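You operate a simulated robot arm through the tools that you are given. There is no shell and no other tool. Be economical: measure what you need, move in short steps, check, and stop when the job is done.

The job below is to be done with a simulated two-armed robot. You get a single attempt, and the scene is never put back.

## Task
Wipe up the spill on the table top with the orange towel there and put it back.

It is judged by the outcome, as a careful person would: the job done as asked, and still so three seconds after it is handed in. It fails if anything else is knocked over, pushed out of place, dropped, spilled or broken. Flat cloth is picked up by pressing the open fingertips on it (5 to 10 N) and closing them slowly along it; thin cloth reads only 2 to 8 mm in the jaws.

## Robot
Two 6-joint arms with two-finger grippers on one trunk, on a base that drives. Base frame: it is fixed to the floor where the robot stands at the start and does not move with it; the origin is under the middle of the robot, x ahead of it, y to its left, z up; the surface under the hand at the start is at about z = 880. Lengths are in mm, angles in rad, forces in N, time in s.
The left shoulder is at the start at [30, 178, 988], the right one opposite. With the tool pointing down near the work surface each hand reaches from about 240 to 840 mm from the robot's upright axis, wherever it stands, measured 20 degrees to its own side. Payload 2.54 kg a hand.
Tool frame (each hand has its own): the origin (TCP) lies between the finger pads and is the grasp point; the fingertips stand 30 mm ahead of it; z points along the fingers, y is the line along which they close. Largest opening 116 mm; the body of the gripper starts 95 mm behind the TCP.
Orientation is that of the tool frame in the base frame, as [roll, pitch, yaw] about the fixed x, y, z axes, in that order (R = Rz(yaw) Ry(pitch) Rx(roll)). With the fingers straight down and closing along the base's y, the tool's x points along the base's -x, its y along +y and its z along -z.

## Interface
- The arms move only by the tool jog_arm. It takes "left_increments", "right_increments" or both (then of equal length, played together; a hand with none holds still); each is a list of rows, each a list of 7 numbers: the opening, from 0 (shut) to 1 (fully open), then the shift along the base's x, y, z in mm, then the turn, a rotation vector about the base's x, y, z in rad. In form: [[fingers, tx, ty, tz, ax, ay, az], ...]. A call has 1 to 20 rows; each row is the pose to reach, as a shift and turn from the pose commanded when the call began. Each row takes 0.2 s and may step no farther than 50 mm and 0.15 rad from the row before; otherwise, or with a gripper value out of range, the whole call is refused. Where a pose cannot be reached the arm comes as near as it can. A force on the tool above 40 N (or 10 N above the force at the start of the call, whichever is more), or a blocked arm, ends the call early, and 0.2 s more pass. The fingers move at their own pace (about 153 mm/s each) and stop on an object; they squeeze with about 25 N. The grip force told is the motor's: it shows also when the fingers shut on nothing. Time passes only in rows, and 0.2 s behind the last, so rows that repeat a pose let the fingers close. The reply holds the time, the measured pose of the TCP, the force on the tool along the base axes, the opening and the grip force, in the units named above and with some noise, with the torque about the TCP (base axes, N m) and any sound that the robot's microphone picked up, and new pictures: "views" is both (left out), scene, wrist or none (wrist: the cameras of the hands that moved).
- Cameras (640 x 400 px; columns grow to the right, rows downward): "scene" is now at [36.9, -23.6, 1702.8]; the picture's right is [-0.33, -0.94, 0.00], its down [-0.78, 0.28, -0.57] and it looks along [0.53, -0.19, -0.82] (base axes); focal length 295 px, centre (320, 200). "left" rides on the left gripper at [69, 15, -122] in its tool frame; the picture's right is [-0.21, 0.98, 0.00], its down [-0.83, -0.18, -0.53] and it looks along [-0.52, -0.11, 0.85] (tool axes); focal length 251 px, centre (320, 200). "right" rides on the right gripper at [69, -15, -122] in its tool frame; the picture's right is [0.21, 0.98, 0.00], its down [-0.83, 0.18, -0.53] and it looks along [-0.52, 0.11, 0.85] (tool axes); focal length 251 px, centre (320, 200). There is no depth. A picture from a camera that has moved, and an enlarged one, comes with that camera's place and axes in the base frame and with its lens.
- lift_body(by): slides the trunk up (or, below 0, down) by that many mm; the arms and the scene camera ride with it, the base frame stays. It gives what a move gives, with no picture.
- base_move(legs): drives the robot by 1 to 6 legs, each [ahead, left, turn to the left] in mm, mm and rad, along the robot's own axes; the way and the turn of a leg run together, so that a leg with both is an arc; at most 1500 mm and 3.142 rad a leg. The arms and the cameras ride along, it lands a little off, and it stops where it bumps. It gives what a move gives, and a new picture of the scene camera.
- pan_tilt(pan, tilt): turns the head with the scene camera to pan (to the left, within 2.496 rad either way) and tilt (down, from -0.506 to 1.204), counted from straight ahead of the robot. It gives what a move gives, and a new picture of the scene camera.
- enlarge(camera, box): a new picture of the part [left, top, right, bottom] of that camera's present view, enlarged. No time passes.
- hand_in(): hands the job in; it is judged then, once.

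Go step by step. Nothing tells you exact positions but the pictures and the camera data: compare them with the known pose of the tool, close in by small moves and look again before you grip or let go. The budget is 120 turns and 260 pictures, counting those below and the enlarged ones. Unless the task says otherwise, let go and move clear before handing in, and close with one line.

The tools are called after "Request:" as name(argument=value, ...) on one line, values as JSON. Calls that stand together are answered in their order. jog_arm: Moves the arms, as the interface text tells. Its arguments: {"type":"object","properties":{"left_increments":{"type":"array","items":{"type":"array","items":{"type":"number"}}},"right_increments":{"type":"array","items":{"type":"array","items":{"type":"number"}}},"views":{"type":"string","enum":["both","scene","wrist","none"]}},"required":[]} The other tools are called the same way: lift_body (by) slides the trunk up or down; base_move (legs) drives the base; pan_tilt (pan, tilt) turns the head that bears the scene camera; enlarge (camera, box) takes an enlarged picture of a part of a camera's view; hand_in () hands the job in.

At the start:

```text
time: 0.0
left_eef_pos: [561.7, 57.2, 1172.5]
left_ee_rot: [3.141, -0.001, 3.141]
left_force: [0.1, -0.6, -0.7]
left_torque: [-0.04, 0.02, -0.02]
left_width: 115.7
left_grasp_force: 0.1
right_eef_pos: [410.2, -371.0, 1106.4]
right_ee_rot: [3.14, 0.0, 3.139]
right_force: [-0.4, -0.5, 0.3]
right_torque: [0.05, 0.01, -0.01]
right_width: 115.9
right_grasp_force: 0.1
trunk travel left (down, up): [-200.0, 340.0]
robot x, y, heading: [-1.6, 1.3, -0.001]
head pan, tilt: [-0.34, 0.969]
```

scene: 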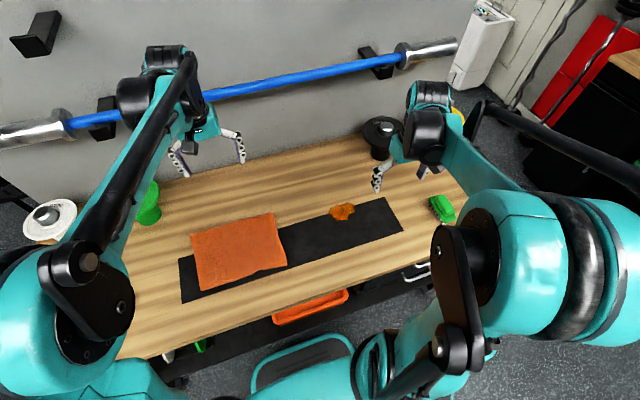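
right: 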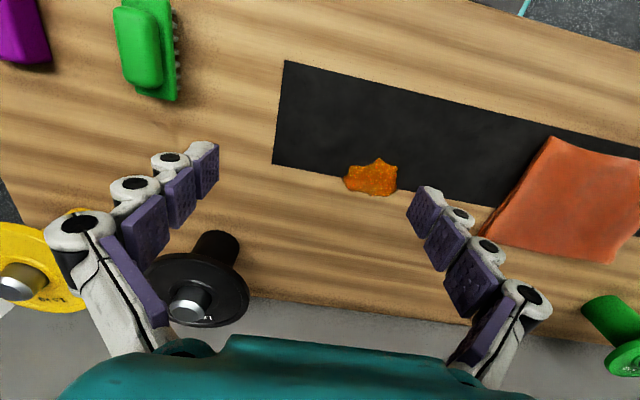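
left: 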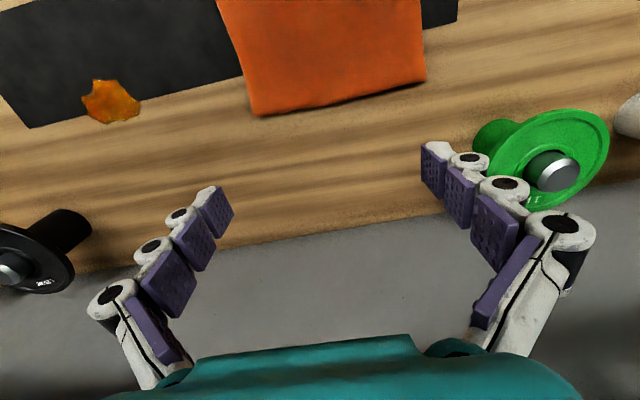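

I see the orange towel lying at about x 385–575, y −50…210, partly on a dark mat, and the orange spill near (500, −266) at the mat's far edge. I'll look closer at both first.

Request:
enlarge(camera="scene", box=[170, 180, 330, 310])

Request:
enlarge(camera="right", box=[320, 100, 640, 300])

```text
3.08 times, centred on (250, 245) of scene
camera zoom: at [36.9, -23.6, 1702.8], right [-0.33, -0.94, 0.0], down [-0.78, 0.28, -0.57], along [0.53, -0.19, -0.82], focal length 907 px, centre (535, 62)
```

zoom: 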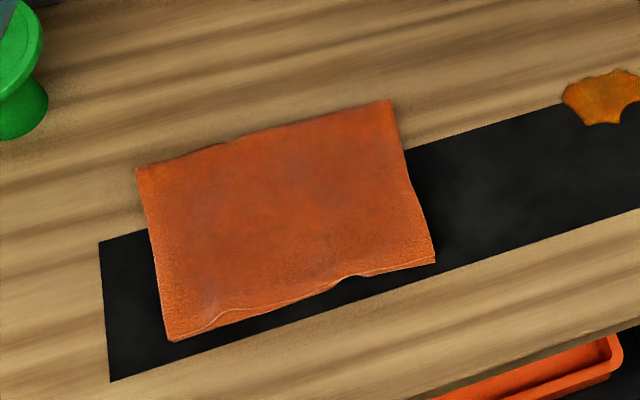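

```text
2.00 times, centred on (480, 200) of right
camera zoom: at [341.8, -386.6, 1228.8], right [-0.21, 0.98, 0.0], down [0.83, 0.18, 0.53], along [0.52, 0.11, -0.85], focal length 503 px, centre (0, 200)
```

zoom: 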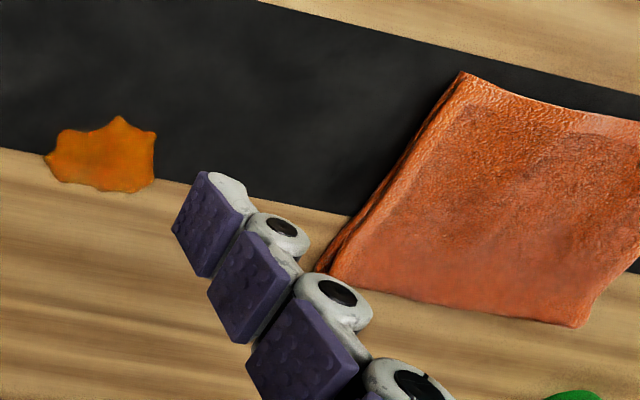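

The towel is folded double with open layers on the near side. I bring both hands over its right and left edges, turned so that the fingers close along x, and look again.

Request:
jog_arm(right_increments=[[0.5, 6, 27, -8, 0, 0, 0.13], [0.5, 12, 55, -17, 0, 0, 0.26], [0.5, 18, 82, -26, 0, 0, 0.39], [0.5, 24, 110, -35, 0, 0, 0.52], [0.5, 30, 137, -44, 0, 0, 0.65], [0.5, 36, 165, -53, 0, 0, 0.78], [0.5, 42, 192, -62, 0, 0, 0.91], [0.5, 48, 219, -71, 0, 0, 1.04], [0.5, 54, 246, -80, 0, 0, 1.17], [0.5, 60, 273, -89, 0, 0, 1.3], [0.5, 66, 300, -98, 0, 0, 1.43], [0.5, 70, 325, -106, 0, 0, 1.57], [0.5, 70, 325, -106, 0, 0, 1.57]], left_increments=[[0.5, -7, 12, -14, 0, 0, -0.13], [0.5, -14, 24, -28, 0, 0, -0.26], [0.5, -20, 36, -42, 0, 0, -0.39], [0.5, -27, 48, -56, 0, 0, -0.52], [0.5, -34, 60, -70, 0, 0, -0.65], [0.5, -41, 72, -84, 0, 0, -0.78], [0.5, -47, 84, -98, 0, 0, -0.91], [0.5, -54, 95, -112, 0, 0, -1.04], [0.5, -61, 107, -126, 0, 0, -1.17], [0.5, -68, 119, -140, 0, 0, -1.3], [0.5, -75, 131, -155, 0, 0, -1.43], [0.5, -81, 143, -172, 0, 0, -1.57], [0.5, -81, 143, -172, 0, 0, -1.57]])

```text
time: 2.8
left_eef_pos: [480.3, 197.9, 999.6]
left_ee_rot: [3.141, -0.001, 1.571]
left_force: [-0.2, 0.3, -0.3]
left_torque: [0.01, -0.03, -0.01]
left_width: 58.0
left_grasp_force: 0.0
right_eef_pos: [480.5, -46.0, 1001.6]
right_ee_rot: [3.14, -0.001, -1.57]
right_force: [-0.3, -0.4, 0.6]
right_torque: [-0.01, -0.04, 0.01]
right_width: 57.8
right_grasp_force: 0.1
trunk travel left (down, up): [-200.0, 340.0]
robot x, y, heading: [-0.4, -2.9, -0.0]
head pan, tilt: [-0.34, 0.969]
camera scene: at [36.2, -24.4, 1702.9], right [-0.33, -0.94, 0.0], down [-0.78, 0.28, -0.57], along [0.53, -0.19, -0.82], focal length 295 px, centre (320, 200)
camera right: at [496.6, -115.5, 1122.4], right [-0.98, -0.22, 0.0], down [-0.18, 0.83, 0.53], along [-0.11, 0.52, -0.85], focal length 251 px, centre (320, 200)
camera left: at [495.4, 267.2, 1122.5], right [0.98, -0.22, 0.0], down [-0.18, -0.83, 0.53], along [-0.11, -0.52, -0.85], focal length 251 px, centre (320, 200)
```

scene: 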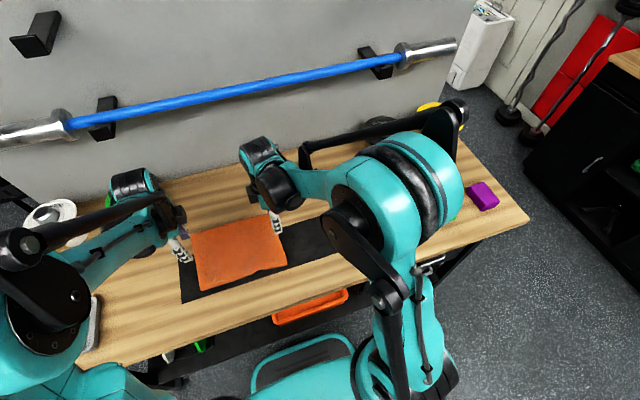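
right: 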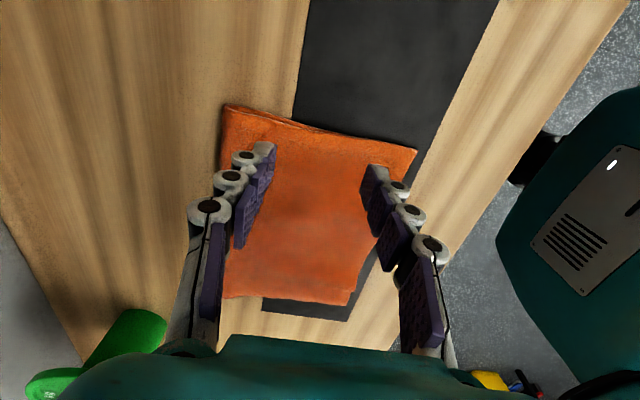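
left: 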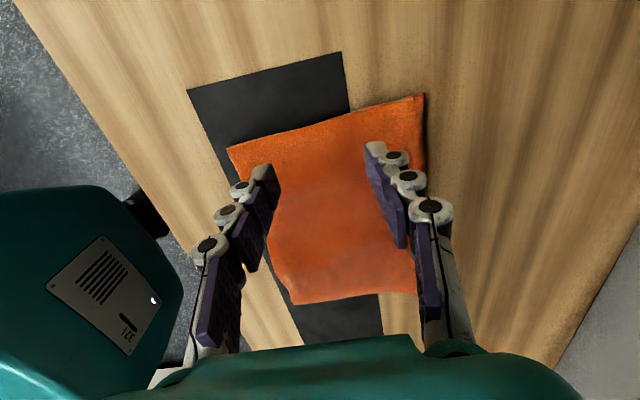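

The edge lies at y ≈ −48 on the right and ≈ 208 on the left; I lower both hands, partly open, to just above the cloth.

Request:
jog_arm(right_increments=[[0.3, 0, 5, -30, 0, 0, 0], [0.3, 0, 12, -60, 0, 0, 0], [0.3, 0, 12, -82, 0, 0, 0]], left_increments=[[0.3, 0, -2, -30, 0, 0, 0], [0.3, 0, -3, -60, 0, 0, 0], [0.3, 0, -3, -80, 0, 0, 0]], views="wrist")

```text
time: 3.6
left_eef_pos: [481.9, 197.4, 921.4]
left_ee_rot: [3.141, 0.001, 1.573]
left_force: [0.2, -0.5, -1.2]
left_torque: [0.01, 0.01, 0.0]
left_width: 35.1
left_grasp_force: 0.1
right_eef_pos: [481.2, -32.8, 918.8]
right_ee_rot: [3.141, -0.001, -1.573]
right_force: [-0.1, 0.5, 2.2]
right_torque: [0.02, 0.0, -0.01]
right_width: 34.8
right_grasp_force: 0.1
trunk travel left (down, up): [-200.0, 340.0]
robot x, y, heading: [-0.7, 1.2, -0.001]
head pan, tilt: [-0.34, 0.969]
camera right: at [495.9, -103.0, 1039.8], right [-0.98, -0.21, 0.0], down [-0.18, 0.83, 0.53], along [-0.11, 0.52, -0.85], focal length 251 px, centre (320, 200)
camera left: at [497.1, 267.3, 1044.0], right [0.98, -0.21, 0.0], down [-0.18, -0.83, 0.53], along [-0.11, -0.52, -0.85], focal length 251 px, centre (320, 200)
```

right: 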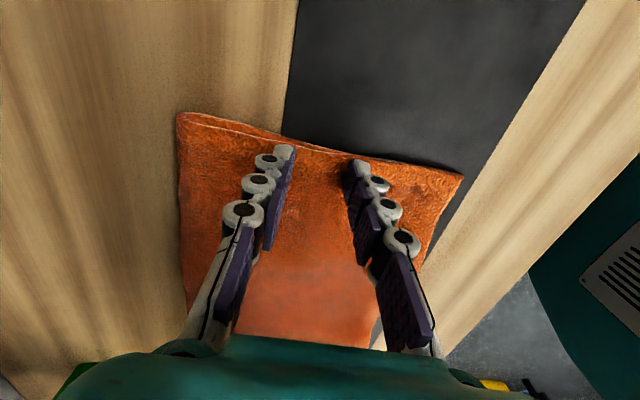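
left: 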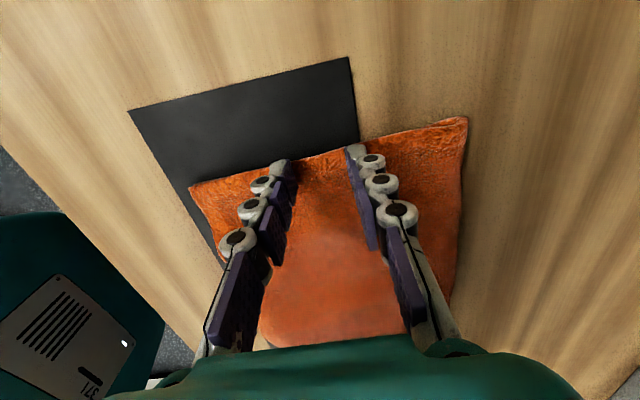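

Right fingertips barely touch (2 N). I press down a few millimetres more.

Request:
jog_arm(right_increments=[[0.3, 0, 0, -2, 0, 0, 0], [0.3, 0, 0, -3, 0, 0, 0]], left_increments=[[0.3, 0, 0, -2, 0, 0, 0], [0.3, 0, 0, -4, 0, 0, 0]], views="none")

```text
time: 4.2
left_eef_pos: [480.1, 196.3, 917.4]
left_ee_rot: [3.141, 0.001, 1.572]
left_force: [0.4, 0.9, 2.2]
left_torque: [-0.03, 0.03, 0.0]
left_width: 34.4
left_grasp_force: 0.0
right_eef_pos: [479.8, -32.9, 915.9]
right_ee_rot: [3.141, 0.0, -1.572]
right_force: [0.7, 0.0, 5.5]
right_torque: [-0.03, -0.05, 0.03]
right_width: 35.0
right_grasp_force: 0.1
trunk travel left (down, up): [-200.0, 340.0]
robot x, y, heading: [-1.9, -0.0, 0.003]
head pan, tilt: [-0.34, 0.969]
```

Contact is soft, about 1 N/mm. I press to roughly 8 N and close slowly.

Request:
jog_arm(right_increments=[[0.3, 0, 0, -2, 0, 0, 0], [0.3, 0, 0, -2, 0, 0, 0], [0.27, 0, 0, -2, 0, 0, 0], [0.24, 0, 0, -2, 0, 0, 0], [0.21, 0, 0, -2, 0, 0, 0], [0.18, 0, 0, -2, 0, 0, 0], [0.15, 0, 0, -2, 0, 0, 0], [0.12, 0, 0, -2, 0, 0, 0], [0.09, 0, 0, -2, 0, 0, 0], [0.06, 0, 0, -2, 0, 0, 0], [0.03, 0, 0, -2, 0, 0, 0], [0, 0, 0, -2, 0, 0, 0], [0, 0, 0, -2, 0, 0, 0]], left_increments=[[0.3, 0, 0, -2, 0, 0, 0], [0.3, 0, 0, -5, 0, 0, 0], [0.27, 0, 0, -5, 0, 0, 0], [0.24, 0, 0, -5, 0, 0, 0], [0.21, 0, 0, -5, 0, 0, 0], [0.18, 0, 0, -5, 0, 0, 0], [0.15, 0, 0, -5, 0, 0, 0], [0.12, 0, 0, -5, 0, 0, 0], [0.09, 0, 0, -5, 0, 0, 0], [0.06, 0, 0, -5, 0, 0, 0], [0.03, 0, 0, -5, 0, 0, 0], [0, 0, 0, -5, 0, 0, 0], [0, 0, 0, -5, 0, 0, 0]], views="wrist")

```text
time: 7.0
left_eef_pos: [478.8, 197.6, 911.6]
left_ee_rot: [3.141, 0.0, 1.57]
left_force: [-1.6, -0.3, 18.4]
left_torque: [-0.11, 0.05, 0.01]
left_width: 7.7
left_grasp_force: 25.6
right_eef_pos: [478.6, -32.7, 914.6]
right_ee_rot: [-3.141, 0.0, -1.573]
right_force: [0.8, 0.3, 7.5]
right_torque: [0.01, 0.01, -0.03]
right_width: 7.0
right_grasp_force: 24.8
trunk travel left (down, up): [-200.0, 340.0]
robot x, y, heading: [0.9, 0.2, -0.003]
head pan, tilt: [-0.34, 0.969]
camera right: at [492.9, -102.9, 1036.6], right [-0.98, -0.21, 0.0], down [-0.18, 0.83, 0.53], along [-0.11, 0.52, -0.85], focal length 251 px, centre (320, 200)
camera left: at [495.3, 267.2, 1035.8], right [0.98, -0.21, 0.0], down [-0.18, -0.83, 0.53], along [-0.11, -0.52, -0.85], focal length 251 px, centre (320, 200)
```

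right: 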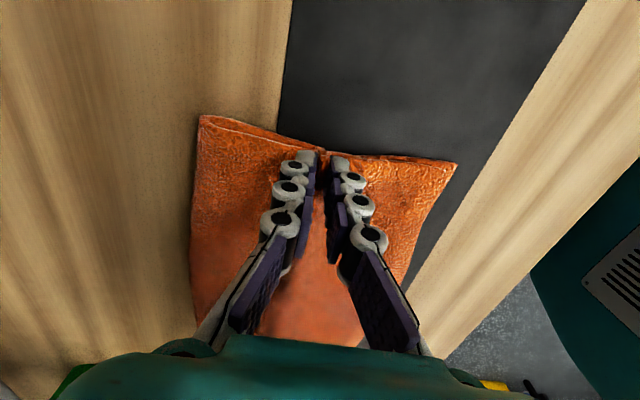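
left: 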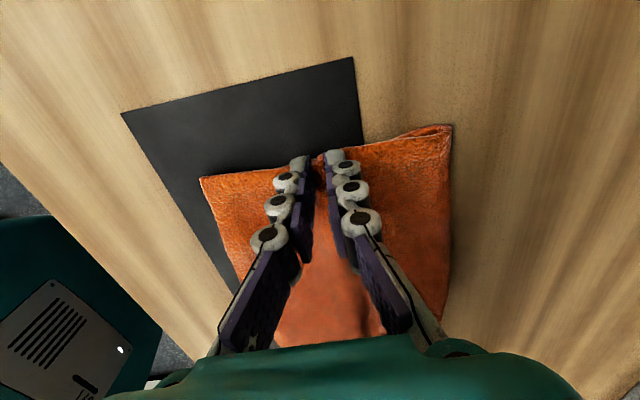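

Both grippers hold about 7–8 mm of cloth, likely both layers. I lift both by 60 mm and check.

Request:
jog_arm(right_increments=[[0, 0, 0, 10, 0, 0, 0], [0, 0, 0, 30, 0, 0, 0], [0, 0, 0, 50, 0, 0, 0], [0, 0, 0, 62, 0, 0, 0], [0, 0, 0, 62, 0, 0, 0]], left_increments=[[0, 0, 0, 10, 0, 0, 0], [0, 0, 0, 30, 0, 0, 0], [0, 0, 0, 50, 0, 0, 0], [0, 0, 0, 62, 0, 0, 0], [0, 0, 0, 62, 0, 0, 0]])

```text
time: 8.2
left_eef_pos: [481.5, 197.7, 975.6]
left_ee_rot: [3.142, -0.001, 1.569]
left_force: [0.0, 0.0, -0.4]
left_torque: [0.05, -0.01, -0.02]
left_width: 7.8
left_grasp_force: 25.1
right_eef_pos: [481.2, -33.2, 975.8]
right_ee_rot: [-3.141, -0.001, -1.573]
right_force: [-0.4, 0.0, -1.5]
right_torque: [0.04, 0.03, -0.02]
right_width: 6.6
right_grasp_force: 25.3
trunk travel left (down, up): [-200.0, 340.0]
robot x, y, heading: [-5.6, 0.4, 0.003]
head pan, tilt: [-0.34, 0.969]
camera scene: at [37.5, -23.4, 1702.8], right [-0.33, -0.94, 0.0], down [-0.78, 0.28, -0.57], along [0.53, -0.19, -0.82], focal length 295 px, centre (320, 200)
camera right: at [497.0, -102.5, 1098.1], right [-0.98, -0.21, 0.0], down [-0.18, 0.83, 0.53], along [-0.11, 0.52, -0.85], focal length 251 px, centre (320, 200)
camera left: at [497.7, 267.4, 1097.6], right [0.98, -0.21, 0.0], down [-0.18, -0.83, 0.53], along [-0.11, -0.52, -0.85], focal length 251 px, centre (320, 200)
```

scene: 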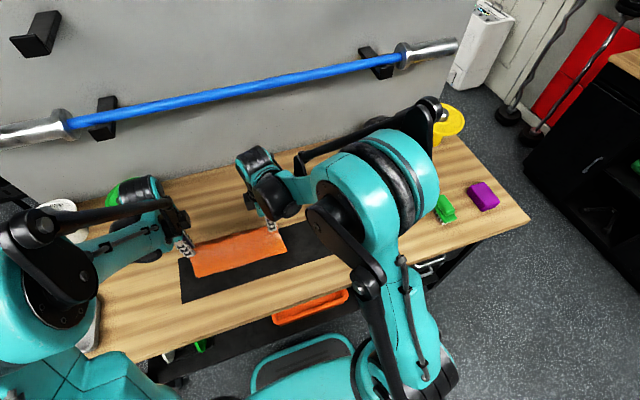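
right: 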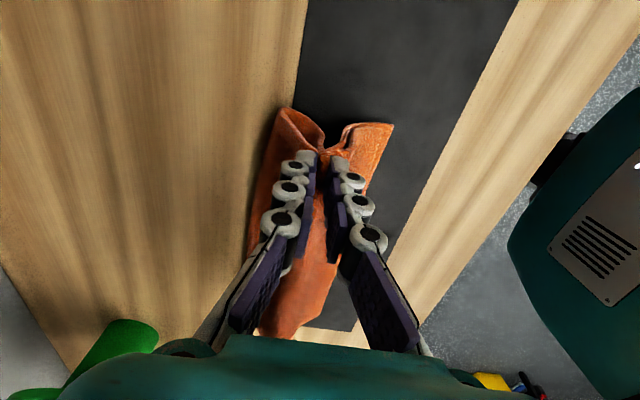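
left: 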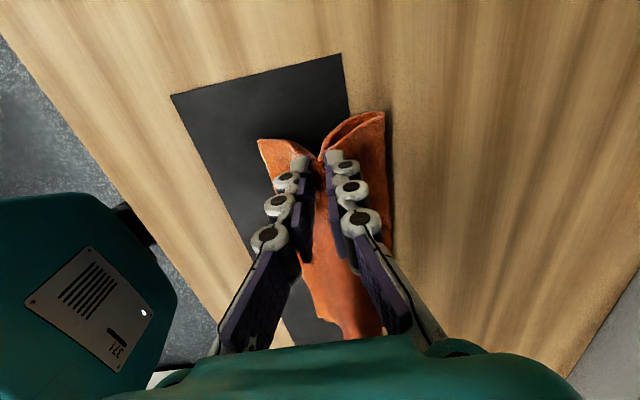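

The towel hangs from both hands in a tent, both layers together. I raise it slightly and carry it toward the spill.

Request:
jog_arm(right_increments=[[0, 0, 0, 25, 0, 0, 0], [0, 0, -20, 40, 0, 0, 0], [0, 4, -50, 40, 0, 0, 0], [0, 8, -80, 40, 0, 0, 0], [0, 12, -110, 40, 0, 0, 0], [0, 15, -140, 40, 0, 0, 0], [0, 18, -170, 40, 0, 0, 0], [0, 20, -200, 40, 0, 0, 0], [0, 20, -220, 40, 0, 0, 0], [0, 20, -220, 40, 0, 0, 0]], left_increments=[[0, 0, 0, 25, 0, 0, 0], [0, 0, -20, 40, 0, 0, 0], [0, 4, -50, 40, 0, 0, 0], [0, 8, -80, 40, 0, 0, 0], [0, 12, -110, 40, 0, 0, 0], [0, 15, -140, 40, 0, 0, 0], [0, 18, -170, 40, 0, 0, 0], [0, 20, -200, 40, 0, 0, 0], [0, 20, -220, 40, 0, 0, 0], [0, 20, -220, 40, 0, 0, 0]])

Request:
pan_tilt(pan=-0.1, tilt=0.97)

```text
time: 10.4
left_eef_pos: [501.1, -23.3, 1010.8]
left_ee_rot: [-3.141, 0.001, 1.572]
left_force: [-0.7, 0.2, -0.6]
left_torque: [-0.01, -0.03, 0.04]
left_width: 7.7
left_grasp_force: 24.7
right_eef_pos: [502.4, -252.0, 1015.4]
right_ee_rot: [3.141, -0.001, -1.572]
right_force: [0.1, 0.1, 1.5]
right_torque: [-0.01, 0.04, 0.0]
right_width: 6.7
right_grasp_force: 25.0
trunk travel left (down, up): [-200.0, 340.0]
robot x, y, heading: [-1.5, 1.3, -0.002]
head pan, tilt: [-0.34, 0.969]
camera scene: at [36.9, -22.9, 1702.9], right [-0.33, -0.94, 0.0], down [-0.78, 0.28, -0.57], along [0.53, -0.19, -0.82], focal length 295 px, centre (320, 200)
camera right: at [516.5, -321.3, 1137.6], right [-0.98, -0.21, 0.0], down [-0.18, 0.83, 0.53], along [-0.11, 0.52, -0.85], focal length 251 px, centre (320, 200)
camera left: at [517.0, 46.8, 1135.2], right [0.98, -0.21, 0.0], down [-0.18, -0.83, 0.53], along [-0.11, -0.52, -0.85], focal length 251 px, centre (320, 200)
```

scene: 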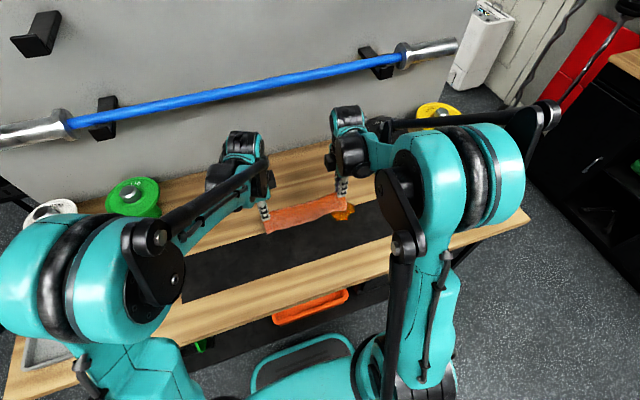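
right: 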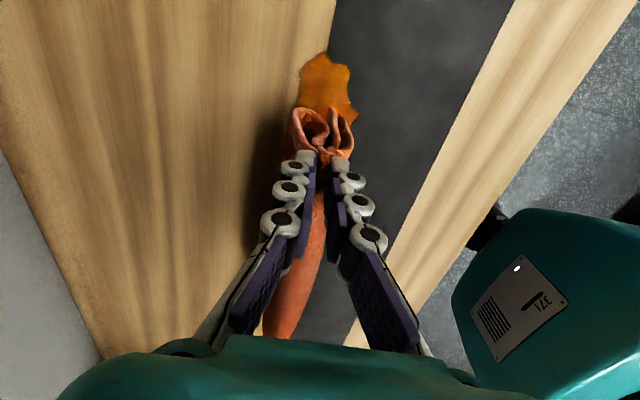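
left: 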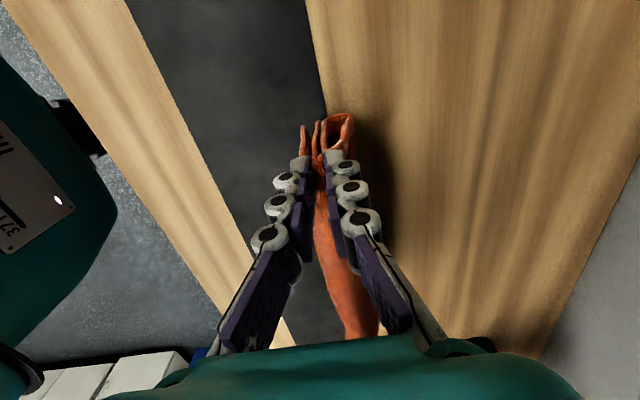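

```text
time: 11.2
left_eef_pos: [501.6, -23.0, 1012.6]
left_ee_rot: [-3.141, -0.001, 1.57]
left_force: [-0.9, 0.0, 0.2]
left_torque: [0.03, -0.07, 0.04]
left_width: 7.5
left_grasp_force: 25.4
right_eef_pos: [501.5, -251.9, 1014.1]
right_ee_rot: [-3.141, 0.001, -1.572]
right_force: [-0.3, -0.1, 0.1]
right_torque: [-0.03, 0.03, 0.03]
right_width: 6.7
right_grasp_force: 25.4
trunk travel left (down, up): [-200.0, 340.0]
robot x, y, heading: [-1.2, 4.1, 0.004]
head pan, tilt: [-0.099, 0.97]
camera scene: at [40.7, -6.8, 1702.7], right [-0.1, -0.99, 0.0], down [-0.82, 0.08, -0.56], along [0.56, -0.06, -0.83], focal length 295 px, centre (320, 200)
```

scene: 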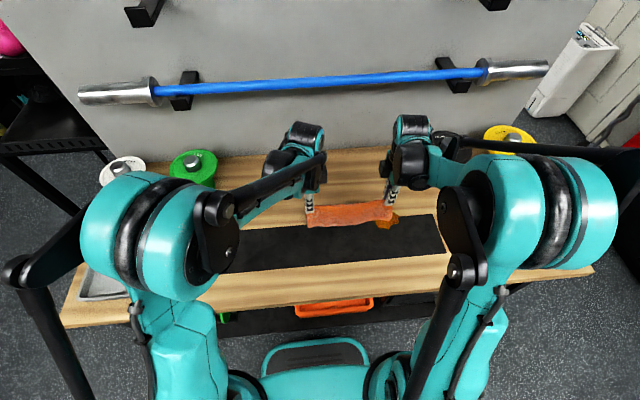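

The spill spans about x 475–525, y −315…−235. I move the right fingers above it and lower the towel onto it.

Request:
jog_arm(right_increments=[[0, 0, -30, 0, 0, 0, 0], [0, 0, -45, -10, 0, 0, 0], [0, 0, -45, -40, 0, 0, 0], [0, 0, -45, -70, 0, 0, 0], [0, 0, -45, -90, 0, 0, 0], [0, 0, -45, -97, 0, 0, 0], [0, 0, -45, -97, 0, 0, 0]], left_increments=[[0, 0, -30, 0, 0, 0, 0], [0, 0, -45, -10, 0, 0, 0], [0, 0, -45, -40, 0, 0, 0], [0, 0, -45, -70, 0, 0, 0], [0, 0, -45, -85, 0, 0, 0], [0, 0, -45, -90, 0, 0, 0], [0, 0, -45, -90, 0, 0, 0]])

```text
time: 12.8
left_eef_pos: [500.6, -67.6, 925.0]
left_ee_rot: [3.14, 0.003, 1.572]
left_force: [1.7, -1.6, 2.7]
left_torque: [-0.04, 0.0, 0.0]
left_width: 7.7
left_grasp_force: 24.3
right_eef_pos: [502.9, -298.6, 918.9]
right_ee_rot: [-3.139, -0.001, -1.574]
right_force: [6.3, -1.0, 30.3]
right_torque: [0.09, -0.01, -0.04]
right_width: 6.5
right_grasp_force: 25.0
trunk travel left (down, up): [-200.0, 340.0]
robot x, y, heading: [1.6, -2.5, 0.004]
head pan, tilt: [-0.099, 0.97]
camera scene: at [38.6, -5.5, 1703.1], right [-0.1, -1.0, 0.0], down [-0.82, 0.08, -0.57], along [0.56, -0.06, -0.82], focal length 295 px, centre (320, 200)
camera right: at [516.7, -368.6, 1041.8], right [-0.98, -0.21, 0.0], down [-0.18, 0.83, 0.53], along [-0.11, 0.52, -0.85], focal length 251 px, centre (320, 200)
camera left: at [515.1, 1.3, 1047.3], right [0.98, -0.21, 0.0], down [-0.18, -0.83, 0.53], along [-0.11, -0.52, -0.85], focal length 251 px, centre (320, 200)
```

scene: 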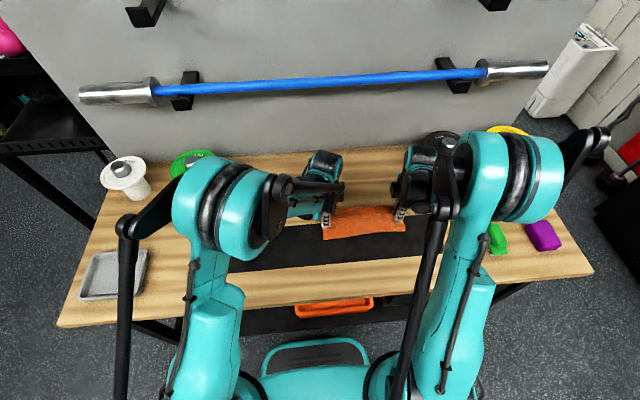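
right: 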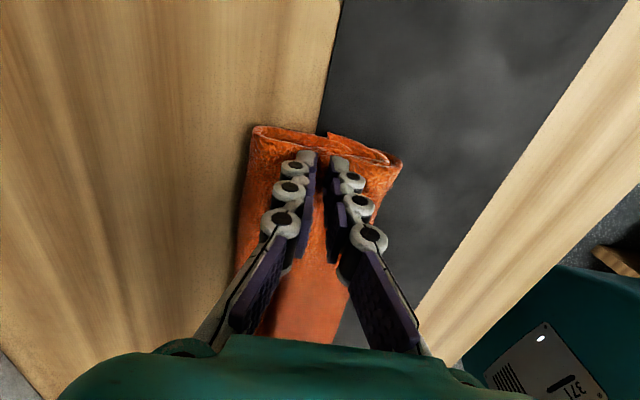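
left: 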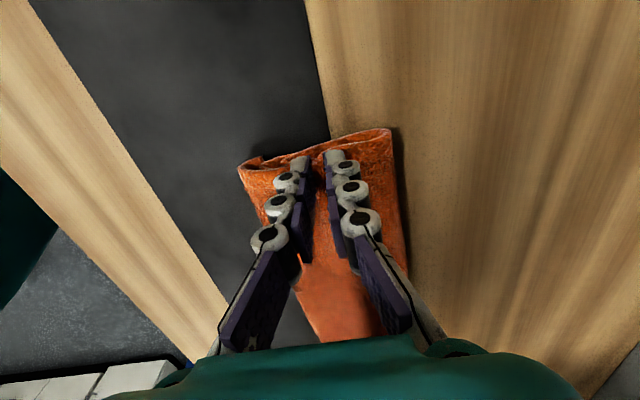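

The pad covers the spill, but the press is 30 N, so I ease up and wipe back and forth over the area with both hands moving together.

Request:
jog_arm(right_increments=[[0, 0, 0, 5, 0, 0, 0], [0, 15, -15, 5, 0, 0, 0], [0, 20, -40, 5, 0, 0, 0], [0, 20, -15, 5, 0, 0, 0], [0, 20, 15, 5, 0, 0, 0], [0, 20, 40, 5, 0, 0, 0], [0, 20, 60, 5, 0, 0, 0], [0, 0, 60, 5, 0, 0, 0], [0, 0, 30, 5, 0, 0, 0], [0, 0, 0, 5, 0, 0, 0], [0, 0, -40, 5, 0, 0, 0], [0, -20, -40, 5, 0, 0, 0], [0, -20, -10, 5, 0, 0, 0], [0, -20, 20, 5, 0, 0, 0], [0, -20, 60, 5, 0, 0, 0], [0, 0, 60, 5, 0, 0, 0], [0, 0, 30, 5, 0, 0, 0], [0, 0, 0, 5, 0, 0, 0]], left_increments=[[0, 0, 0, 3, 0, 0, 0], [0, 15, -15, 3, 0, 0, 0], [0, 20, -40, 3, 0, 0, 0], [0, 20, -15, 3, 0, 0, 0], [0, 20, 15, 3, 0, 0, 0], [0, 20, 40, 3, 0, 0, 0], [0, 20, 60, 3, 0, 0, 0], [0, 0, 60, 3, 0, 0, 0], [0, 0, 30, 3, 0, 0, 0], [0, 0, 0, 3, 0, 0, 0], [0, 0, -40, 3, 0, 0, 0], [0, -20, -40, 3, 0, 0, 0], [0, -20, -10, 3, 0, 0, 0], [0, -20, 20, 3, 0, 0, 0], [0, -20, 60, 3, 0, 0, 0], [0, 0, 60, 3, 0, 0, 0], [0, 0, 30, 3, 0, 0, 0], [0, 0, 0, 3, 0, 0, 0]])

```text
time: 16.6
left_eef_pos: [500.0, -68.9, 926.6]
left_ee_rot: [-3.141, 0.0, 1.573]
left_force: [0.1, -0.6, 0.4]
left_torque: [0.01, -0.01, -0.02]
left_width: 7.6
left_grasp_force: 25.1
right_eef_pos: [502.3, -298.4, 921.5]
right_ee_rot: [3.141, -0.001, -1.571]
right_force: [-0.2, 2.8, 9.6]
right_torque: [0.13, 0.11, 0.01]
right_width: 6.6
right_grasp_force: 24.6
trunk travel left (down, up): [-200.0, 340.0]
robot x, y, heading: [1.2, -1.0, -0.004]
head pan, tilt: [-0.099, 0.97]
camera scene: at [40.2, -6.9, 1702.8], right [-0.1, -1.0, 0.0], down [-0.82, 0.08, -0.57], along [0.56, -0.06, -0.82], focal length 295 px, centre (320, 200)
camera right: at [516.6, -368.5, 1043.4], right [-0.98, -0.21, 0.0], down [-0.18, 0.83, 0.53], along [-0.11, 0.52, -0.85], focal length 251 px, centre (320, 200)
camera left: at [515.1, 0.7, 1049.0], right [0.98, -0.21, 0.0], down [-0.18, -0.83, 0.53], along [-0.11, -0.52, -0.85], focal length 251 px, centre (320, 200)
```

scene: 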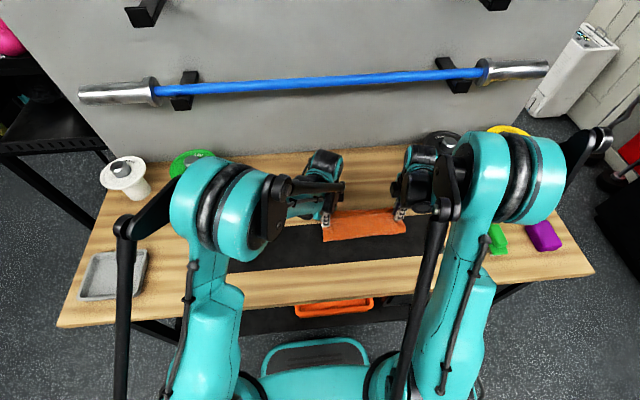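
right: 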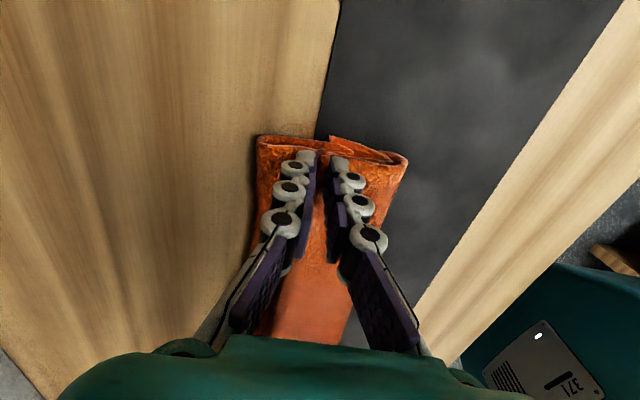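
left: 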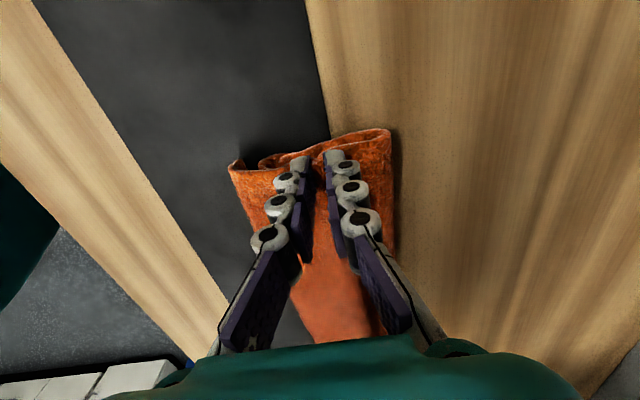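

Now I lift and shift toward +y to see whether the spill is gone.

Request:
jog_arm(right_increments=[[0, 0, 0, 30, 0, 0, 0], [0, 0, 0, 70, 0, 0, 0], [0, 0, 20, 100, 0, 0, 0], [0, 0, 60, 110, 0, 0, 0], [0, 0, 100, 110, 0, 0, 0], [0, 0, 100, 110, 0, 0, 0]], left_increments=[[0, 0, 0, 30, 0, 0, 0], [0, 0, 0, 70, 0, 0, 0], [0, 0, 20, 100, 0, 0, 0], [0, 0, 60, 110, 0, 0, 0], [0, 0, 100, 110, 0, 0, 0], [0, 0, 100, 110, 0, 0, 0]])

Request:
enlarge(camera="right", box=[200, 0, 440, 150])

Request:
enlarge(camera="scene", box=[280, 150, 480, 275])

```text
time: 18.0
left_eef_pos: [501.2, 33.8, 1037.6]
left_ee_rot: [3.14, 0.0, 1.571]
left_force: [-0.5, 0.4, -0.3]
left_torque: [0.07, -0.01, 0.03]
left_width: 7.4
left_grasp_force: 24.4
right_eef_pos: [502.4, -196.4, 1034.3]
right_ee_rot: [-3.141, 0.002, -1.573]
right_force: [0.3, -0.1, -0.6]
right_torque: [0.02, 0.04, 0.0]
right_width: 6.9
right_grasp_force: 24.8
trunk travel left (down, up): [-200.0, 340.0]
robot x, y, heading: [-1.3, -0.4, -0.001]
head pan, tilt: [-0.099, 0.97]
camera scene: at [40.8, -8.5, 1702.7], right [-0.1, -0.99, 0.0], down [-0.82, 0.08, -0.56], along [0.56, -0.06, -0.83], focal length 295 px, centre (320, 200)
camera right: at [516.1, -266.7, 1155.3], right [-0.98, -0.21, 0.0], down [-0.18, 0.83, 0.53], along [-0.11, 0.52, -0.85], focal length 251 px, centre (320, 200)
camera left: at [517.8, 103.1, 1159.3], right [0.98, -0.21, 0.0], down [-0.18, -0.83, 0.53], along [-0.11, -0.52, -0.85], focal length 251 px, centre (320, 200)
```

scene: 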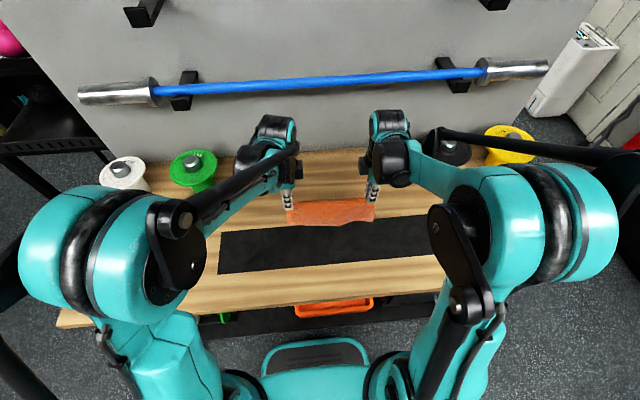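
right: 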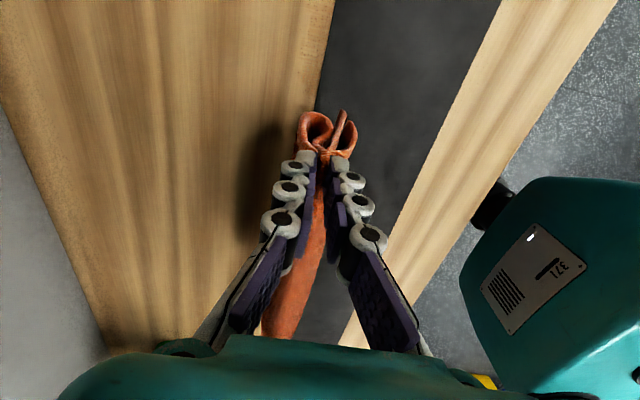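
left: 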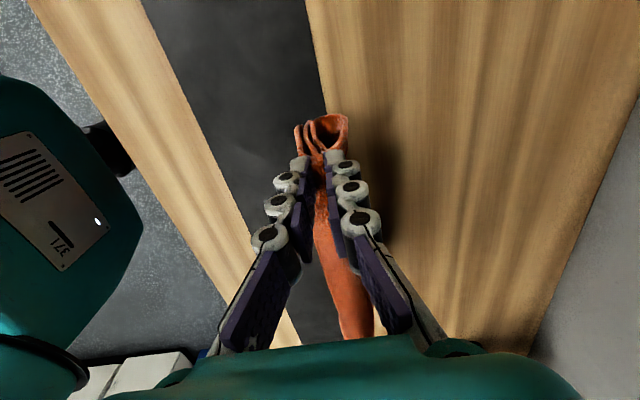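

```text
2.67 times, centred on (320, 75) of right
camera zoom: at [516.1, -266.7, 1155.3], right [-0.98, -0.21, 0.0], down [-0.18, 0.83, 0.53], along [-0.11, 0.52, -0.85], focal length 670 px, centre (320, 533)
```

zoom: 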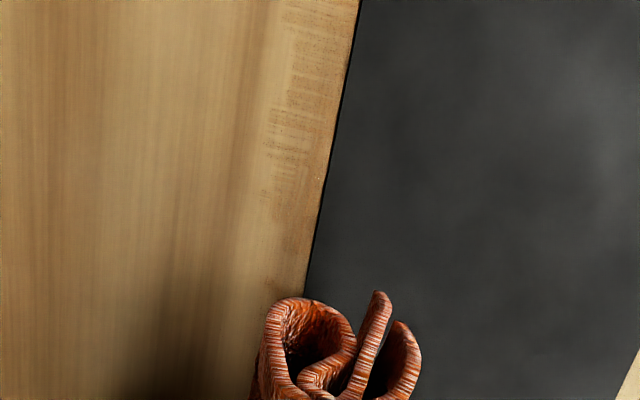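

```text
3.20 times, centred on (380, 212) of scene
camera zoom: at [40.8, -8.5, 1702.7], right [-0.1, -0.99, 0.0], down [-0.82, 0.08, -0.56], along [0.56, -0.06, -0.83], focal length 943 px, centre (128, 160)
```

zoom: 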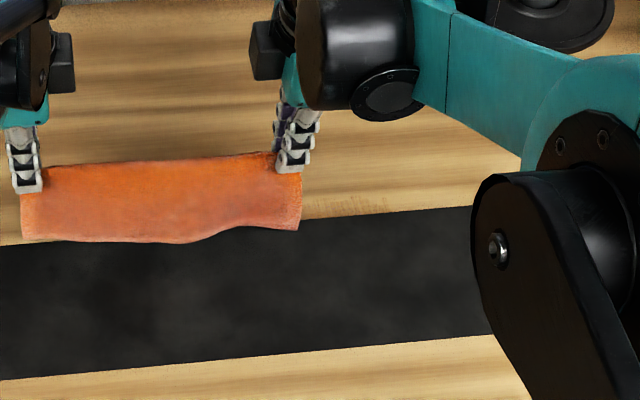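

The blot is gone, but faint smears remain on the wood near (525, −265). I give it a second wiping pass there.

Request:
jog_arm(right_increments=[[0, 10, -40, 0, 0, 0, 0], [0, 20, -70, -30, 0, 0, 0], [0, 25, -70, -70, 0, 0, 0], [0, 25, -70, -100, 0, 0, 0], [0, 25, -70, -114, 0, 0, 0], [0, 25, -100, -114, 0, 0, 0], [0, 25, -130, -114, 0, 0, 0], [0, 25, -100, -114, 0, 0, 0], [0, 25, -70, -114, 0, 0, 0], [0, 25, -30, -114, 0, 0, 0], [0, 45, -30, -114, 0, 0, 0], [0, 45, -70, -114, 0, 0, 0], [0, 45, -100, -114, 0, 0, 0], [0, 45, -130, -114, 0, 0, 0], [0, 10, -130, -114, 0, 0, 0], [0, 10, -100, -114, 0, 0, 0], [0, 10, -70, -114, 0, 0, 0], [0, 10, -30, -114, 0, 0, 0], [0, 25, -30, -114, 0, 0, 0], [0, 25, -70, -114, 0, 0, 0]], left_increments=[[0, 10, -40, 0, 0, 0, 0], [0, 20, -70, -30, 0, 0, 0], [0, 25, -70, -70, 0, 0, 0], [0, 25, -70, -100, 0, 0, 0], [0, 25, -70, -111, 0, 0, 0], [0, 25, -100, -111, 0, 0, 0], [0, 25, -130, -111, 0, 0, 0], [0, 25, -100, -111, 0, 0, 0], [0, 25, -70, -111, 0, 0, 0], [0, 25, -30, -111, 0, 0, 0], [0, 45, -30, -111, 0, 0, 0], [0, 45, -70, -111, 0, 0, 0], [0, 45, -100, -111, 0, 0, 0], [0, 45, -130, -111, 0, 0, 0], [0, 10, -130, -111, 0, 0, 0], [0, 10, -100, -111, 0, 0, 0], [0, 10, -70, -111, 0, 0, 0], [0, 10, -30, -111, 0, 0, 0], [0, 25, -30, -111, 0, 0, 0], [0, 25, -70, -111, 0, 0, 0]], views="none")

Request:
jog_arm(right_increments=[[0, 20, -30, 0, 0, 0, 0], [0, 20, 0, 0, 0, 0, 0], [0, 20, 30, 0, 0, 0, 0], [0, 0, 30, 0, 0, 0, 0], [0, 0, 0, 0, 0, 0, 0], [0, 0, -40, 0, 0, 0, 0], [0, -20, -40, 0, 0, 0, 0], [0, -20, 0, 0, 0, 0, 0], [0, -20, 40, 0, 0, 0, 0], [0, -10, 40, 30, 0, 0, 0], [0, -10, 50, 70, 0, 0, 0], [0, -20, 80, 110, 0, 0, 0], [0, -20, 110, 115, 0, 0, 0], [0, -20, 110, 115, 0, 0, 0]], left_increments=[[0, 20, -30, 0, 0, 0, 0], [0, 20, 0, 0, 0, 0, 0], [0, 20, 30, 0, 0, 0, 0], [0, 0, 30, 0, 0, 0, 0], [0, 0, 0, 0, 0, 0, 0], [0, 0, -40, 0, 0, 0, 0], [0, -20, -40, 0, 0, 0, 0], [0, -20, 0, 0, 0, 0, 0], [0, -20, 40, 0, 0, 0, 0], [0, -10, 40, 30, 0, 0, 0], [0, -10, 50, 70, 0, 0, 0], [0, -20, 80, 110, 0, 0, 0], [0, -20, 110, 115, 0, 0, 0], [0, -20, 110, 115, 0, 0, 0]], views="none")

Request:
enlarge(camera="right", box=[200, 0, 440, 150])

Request:
enlarge(camera="scene", box=[280, 150, 480, 275])

```text
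time: 22.2
left_eef_pos: [524.1, -37.4, 924.0]
left_ee_rot: [3.14, 0.0, 1.572]
left_force: [0.5, -0.6, 3.8]
left_torque: [0.02, 0.0, 0.01]
left_width: 7.9
left_grasp_force: 25.3
right_eef_pos: [524.5, -268.5, 918.8]
right_ee_rot: [-3.14, 0.002, -1.57]
right_force: [2.1, 3.4, 15.3]
right_torque: [0.2, 0.05, -0.02]
right_width: 6.3
right_grasp_force: 25.0
trunk travel left (down, up): [-200.0, 340.0]
robot x, y, heading: [-1.0, -2.1, -0.003]
head pan, tilt: [-0.099, 0.97]
```

```text
refused: row 12 steps farther than a row can; nothing moved
```

```text
2.67 times, centred on (320, 75) of right
camera zoom: at [539.1, -338.5, 1040.8], right [-0.98, -0.21, 0.0], down [-0.18, 0.82, 0.53], along [-0.11, 0.52, -0.84], focal length 670 px, centre (320, 533)
```

zoom: 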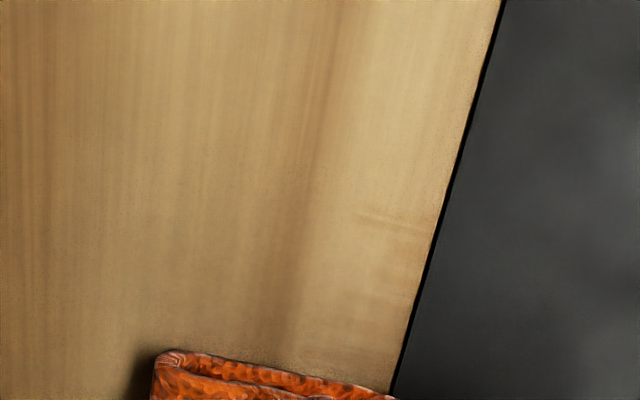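

```text
3.20 times, centred on (380, 212) of scene
camera zoom: at [38.4, -7.8, 1702.8], right [-0.1, -1.0, 0.0], down [-0.82, 0.08, -0.57], along [0.56, -0.06, -0.82], focal length 943 px, centre (128, 160)
```

zoom: 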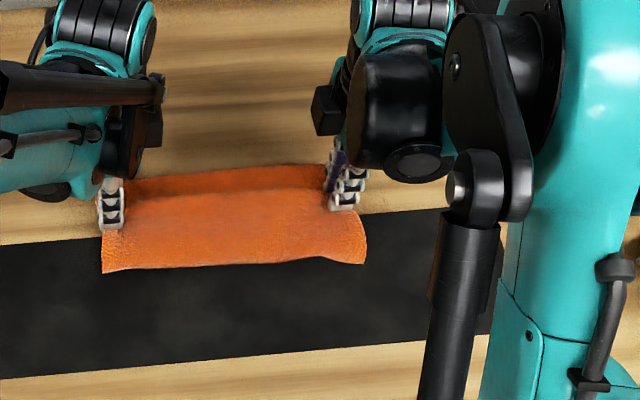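

The second pass went through and the exposed wood looks cleaner. I wipe once more and lift with smaller steps.

Request:
jog_arm(right_increments=[[0, 20, -30, 0, 0, 0, 0], [0, 20, 0, 0, 0, 0, 0], [0, 20, 30, 0, 0, 0, 0], [0, 0, 30, 0, 0, 0, 0], [0, 0, 0, 0, 0, 0, 0], [0, 0, -40, 0, 0, 0, 0], [0, -20, -40, 0, 0, 0, 0], [0, -20, 0, 0, 0, 0, 0], [0, -20, 40, 0, 0, 0, 0], [0, -10, 40, 30, 0, 0, 0], [0, -10, 50, 70, 0, 0, 0], [0, -20, 70, 105, 0, 0, 0], [0, -20, 110, 115, 0, 0, 0], [0, -20, 110, 115, 0, 0, 0]], left_increments=[[0, 20, -30, 0, 0, 0, 0], [0, 20, 0, 0, 0, 0, 0], [0, 20, 30, 0, 0, 0, 0], [0, 0, 30, 0, 0, 0, 0], [0, 0, 0, 0, 0, 0, 0], [0, 0, -40, 0, 0, 0, 0], [0, -20, -40, 0, 0, 0, 0], [0, -20, 0, 0, 0, 0, 0], [0, -20, 40, 0, 0, 0, 0], [0, -10, 40, 30, 0, 0, 0], [0, -10, 50, 70, 0, 0, 0], [0, -20, 70, 105, 0, 0, 0], [0, -20, 110, 115, 0, 0, 0], [0, -20, 110, 115, 0, 0, 0]], views="none")

Request:
enlarge(camera="right", box=[200, 0, 440, 150])

Request:
enlarge(camera="scene", box=[280, 150, 480, 275])

```text
time: 25.2
left_eef_pos: [506.5, 68.0, 1042.6]
left_ee_rot: [3.141, -0.001, 1.571]
left_force: [-0.6, -0.7, -0.8]
left_torque: [0.04, -0.01, 0.02]
left_width: 7.9
left_grasp_force: 25.1
right_eef_pos: [509.8, -156.6, 1038.1]
right_ee_rot: [-3.141, 0.001, -1.573]
right_force: [0.2, 0.0, -1.1]
right_torque: [0.03, 0.02, -0.02]
right_width: 6.4
right_grasp_force: 25.3
trunk travel left (down, up): [-200.0, 340.0]
robot x, y, heading: [-0.2, -1.6, 0.006]
head pan, tilt: [-0.099, 0.97]
```

```text
2.67 times, centred on (320, 75) of right
camera zoom: at [524.1, -227.3, 1159.6], right [-0.98, -0.21, 0.0], down [-0.18, 0.83, 0.54], along [-0.11, 0.52, -0.84], focal length 670 px, centre (320, 533)
```

zoom: 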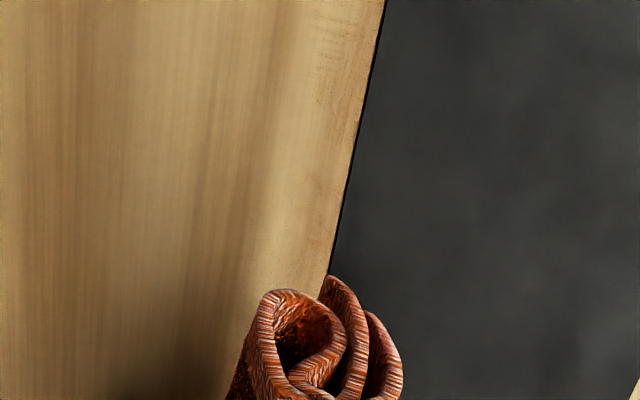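

```text
3.20 times, centred on (380, 212) of scene
camera zoom: at [40.1, -9.2, 1702.7], right [-0.1, -0.99, 0.0], down [-0.82, 0.08, -0.56], along [0.56, -0.06, -0.83], focal length 943 px, centre (128, 160)
```

zoom: 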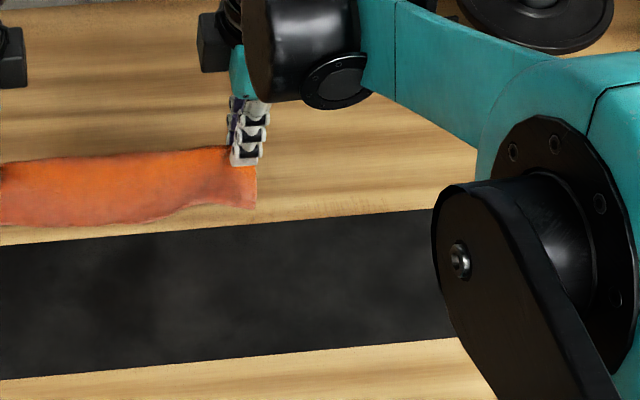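

Faint marks may remain; I enlarge further to judge whether it is residue or wood grain.

Request:
enlarge(camera="right", box=[290, 0, 370, 50])

Request:
enlarge(camera="scene", box=[350, 195, 414, 235])

```text
8.00 times, centred on (330, 25) of right
camera zoom: at [524.1, -227.3, 1159.6], right [-0.98, -0.21, 0.0], down [-0.18, 0.83, 0.54], along [-0.11, 0.52, -0.84], focal length 2012 px, centre (240, 1600)
```

zoom: 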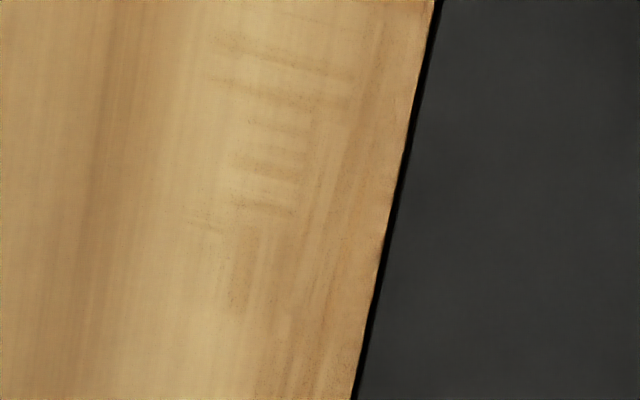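

```text
10.00 times, centred on (382, 215) of scene
camera zoom: at [40.1, -9.2, 1702.7], right [-0.1, -0.99, 0.0], down [-0.82, 0.08, -0.56], along [0.56, -0.06, -0.83], focal length 2947 px, centre (-300, 50)
```

zoom: 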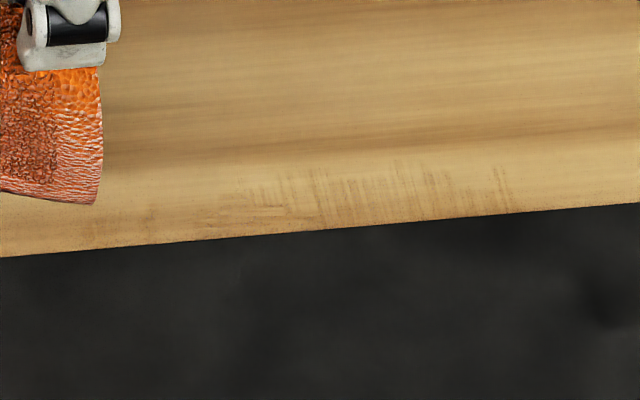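

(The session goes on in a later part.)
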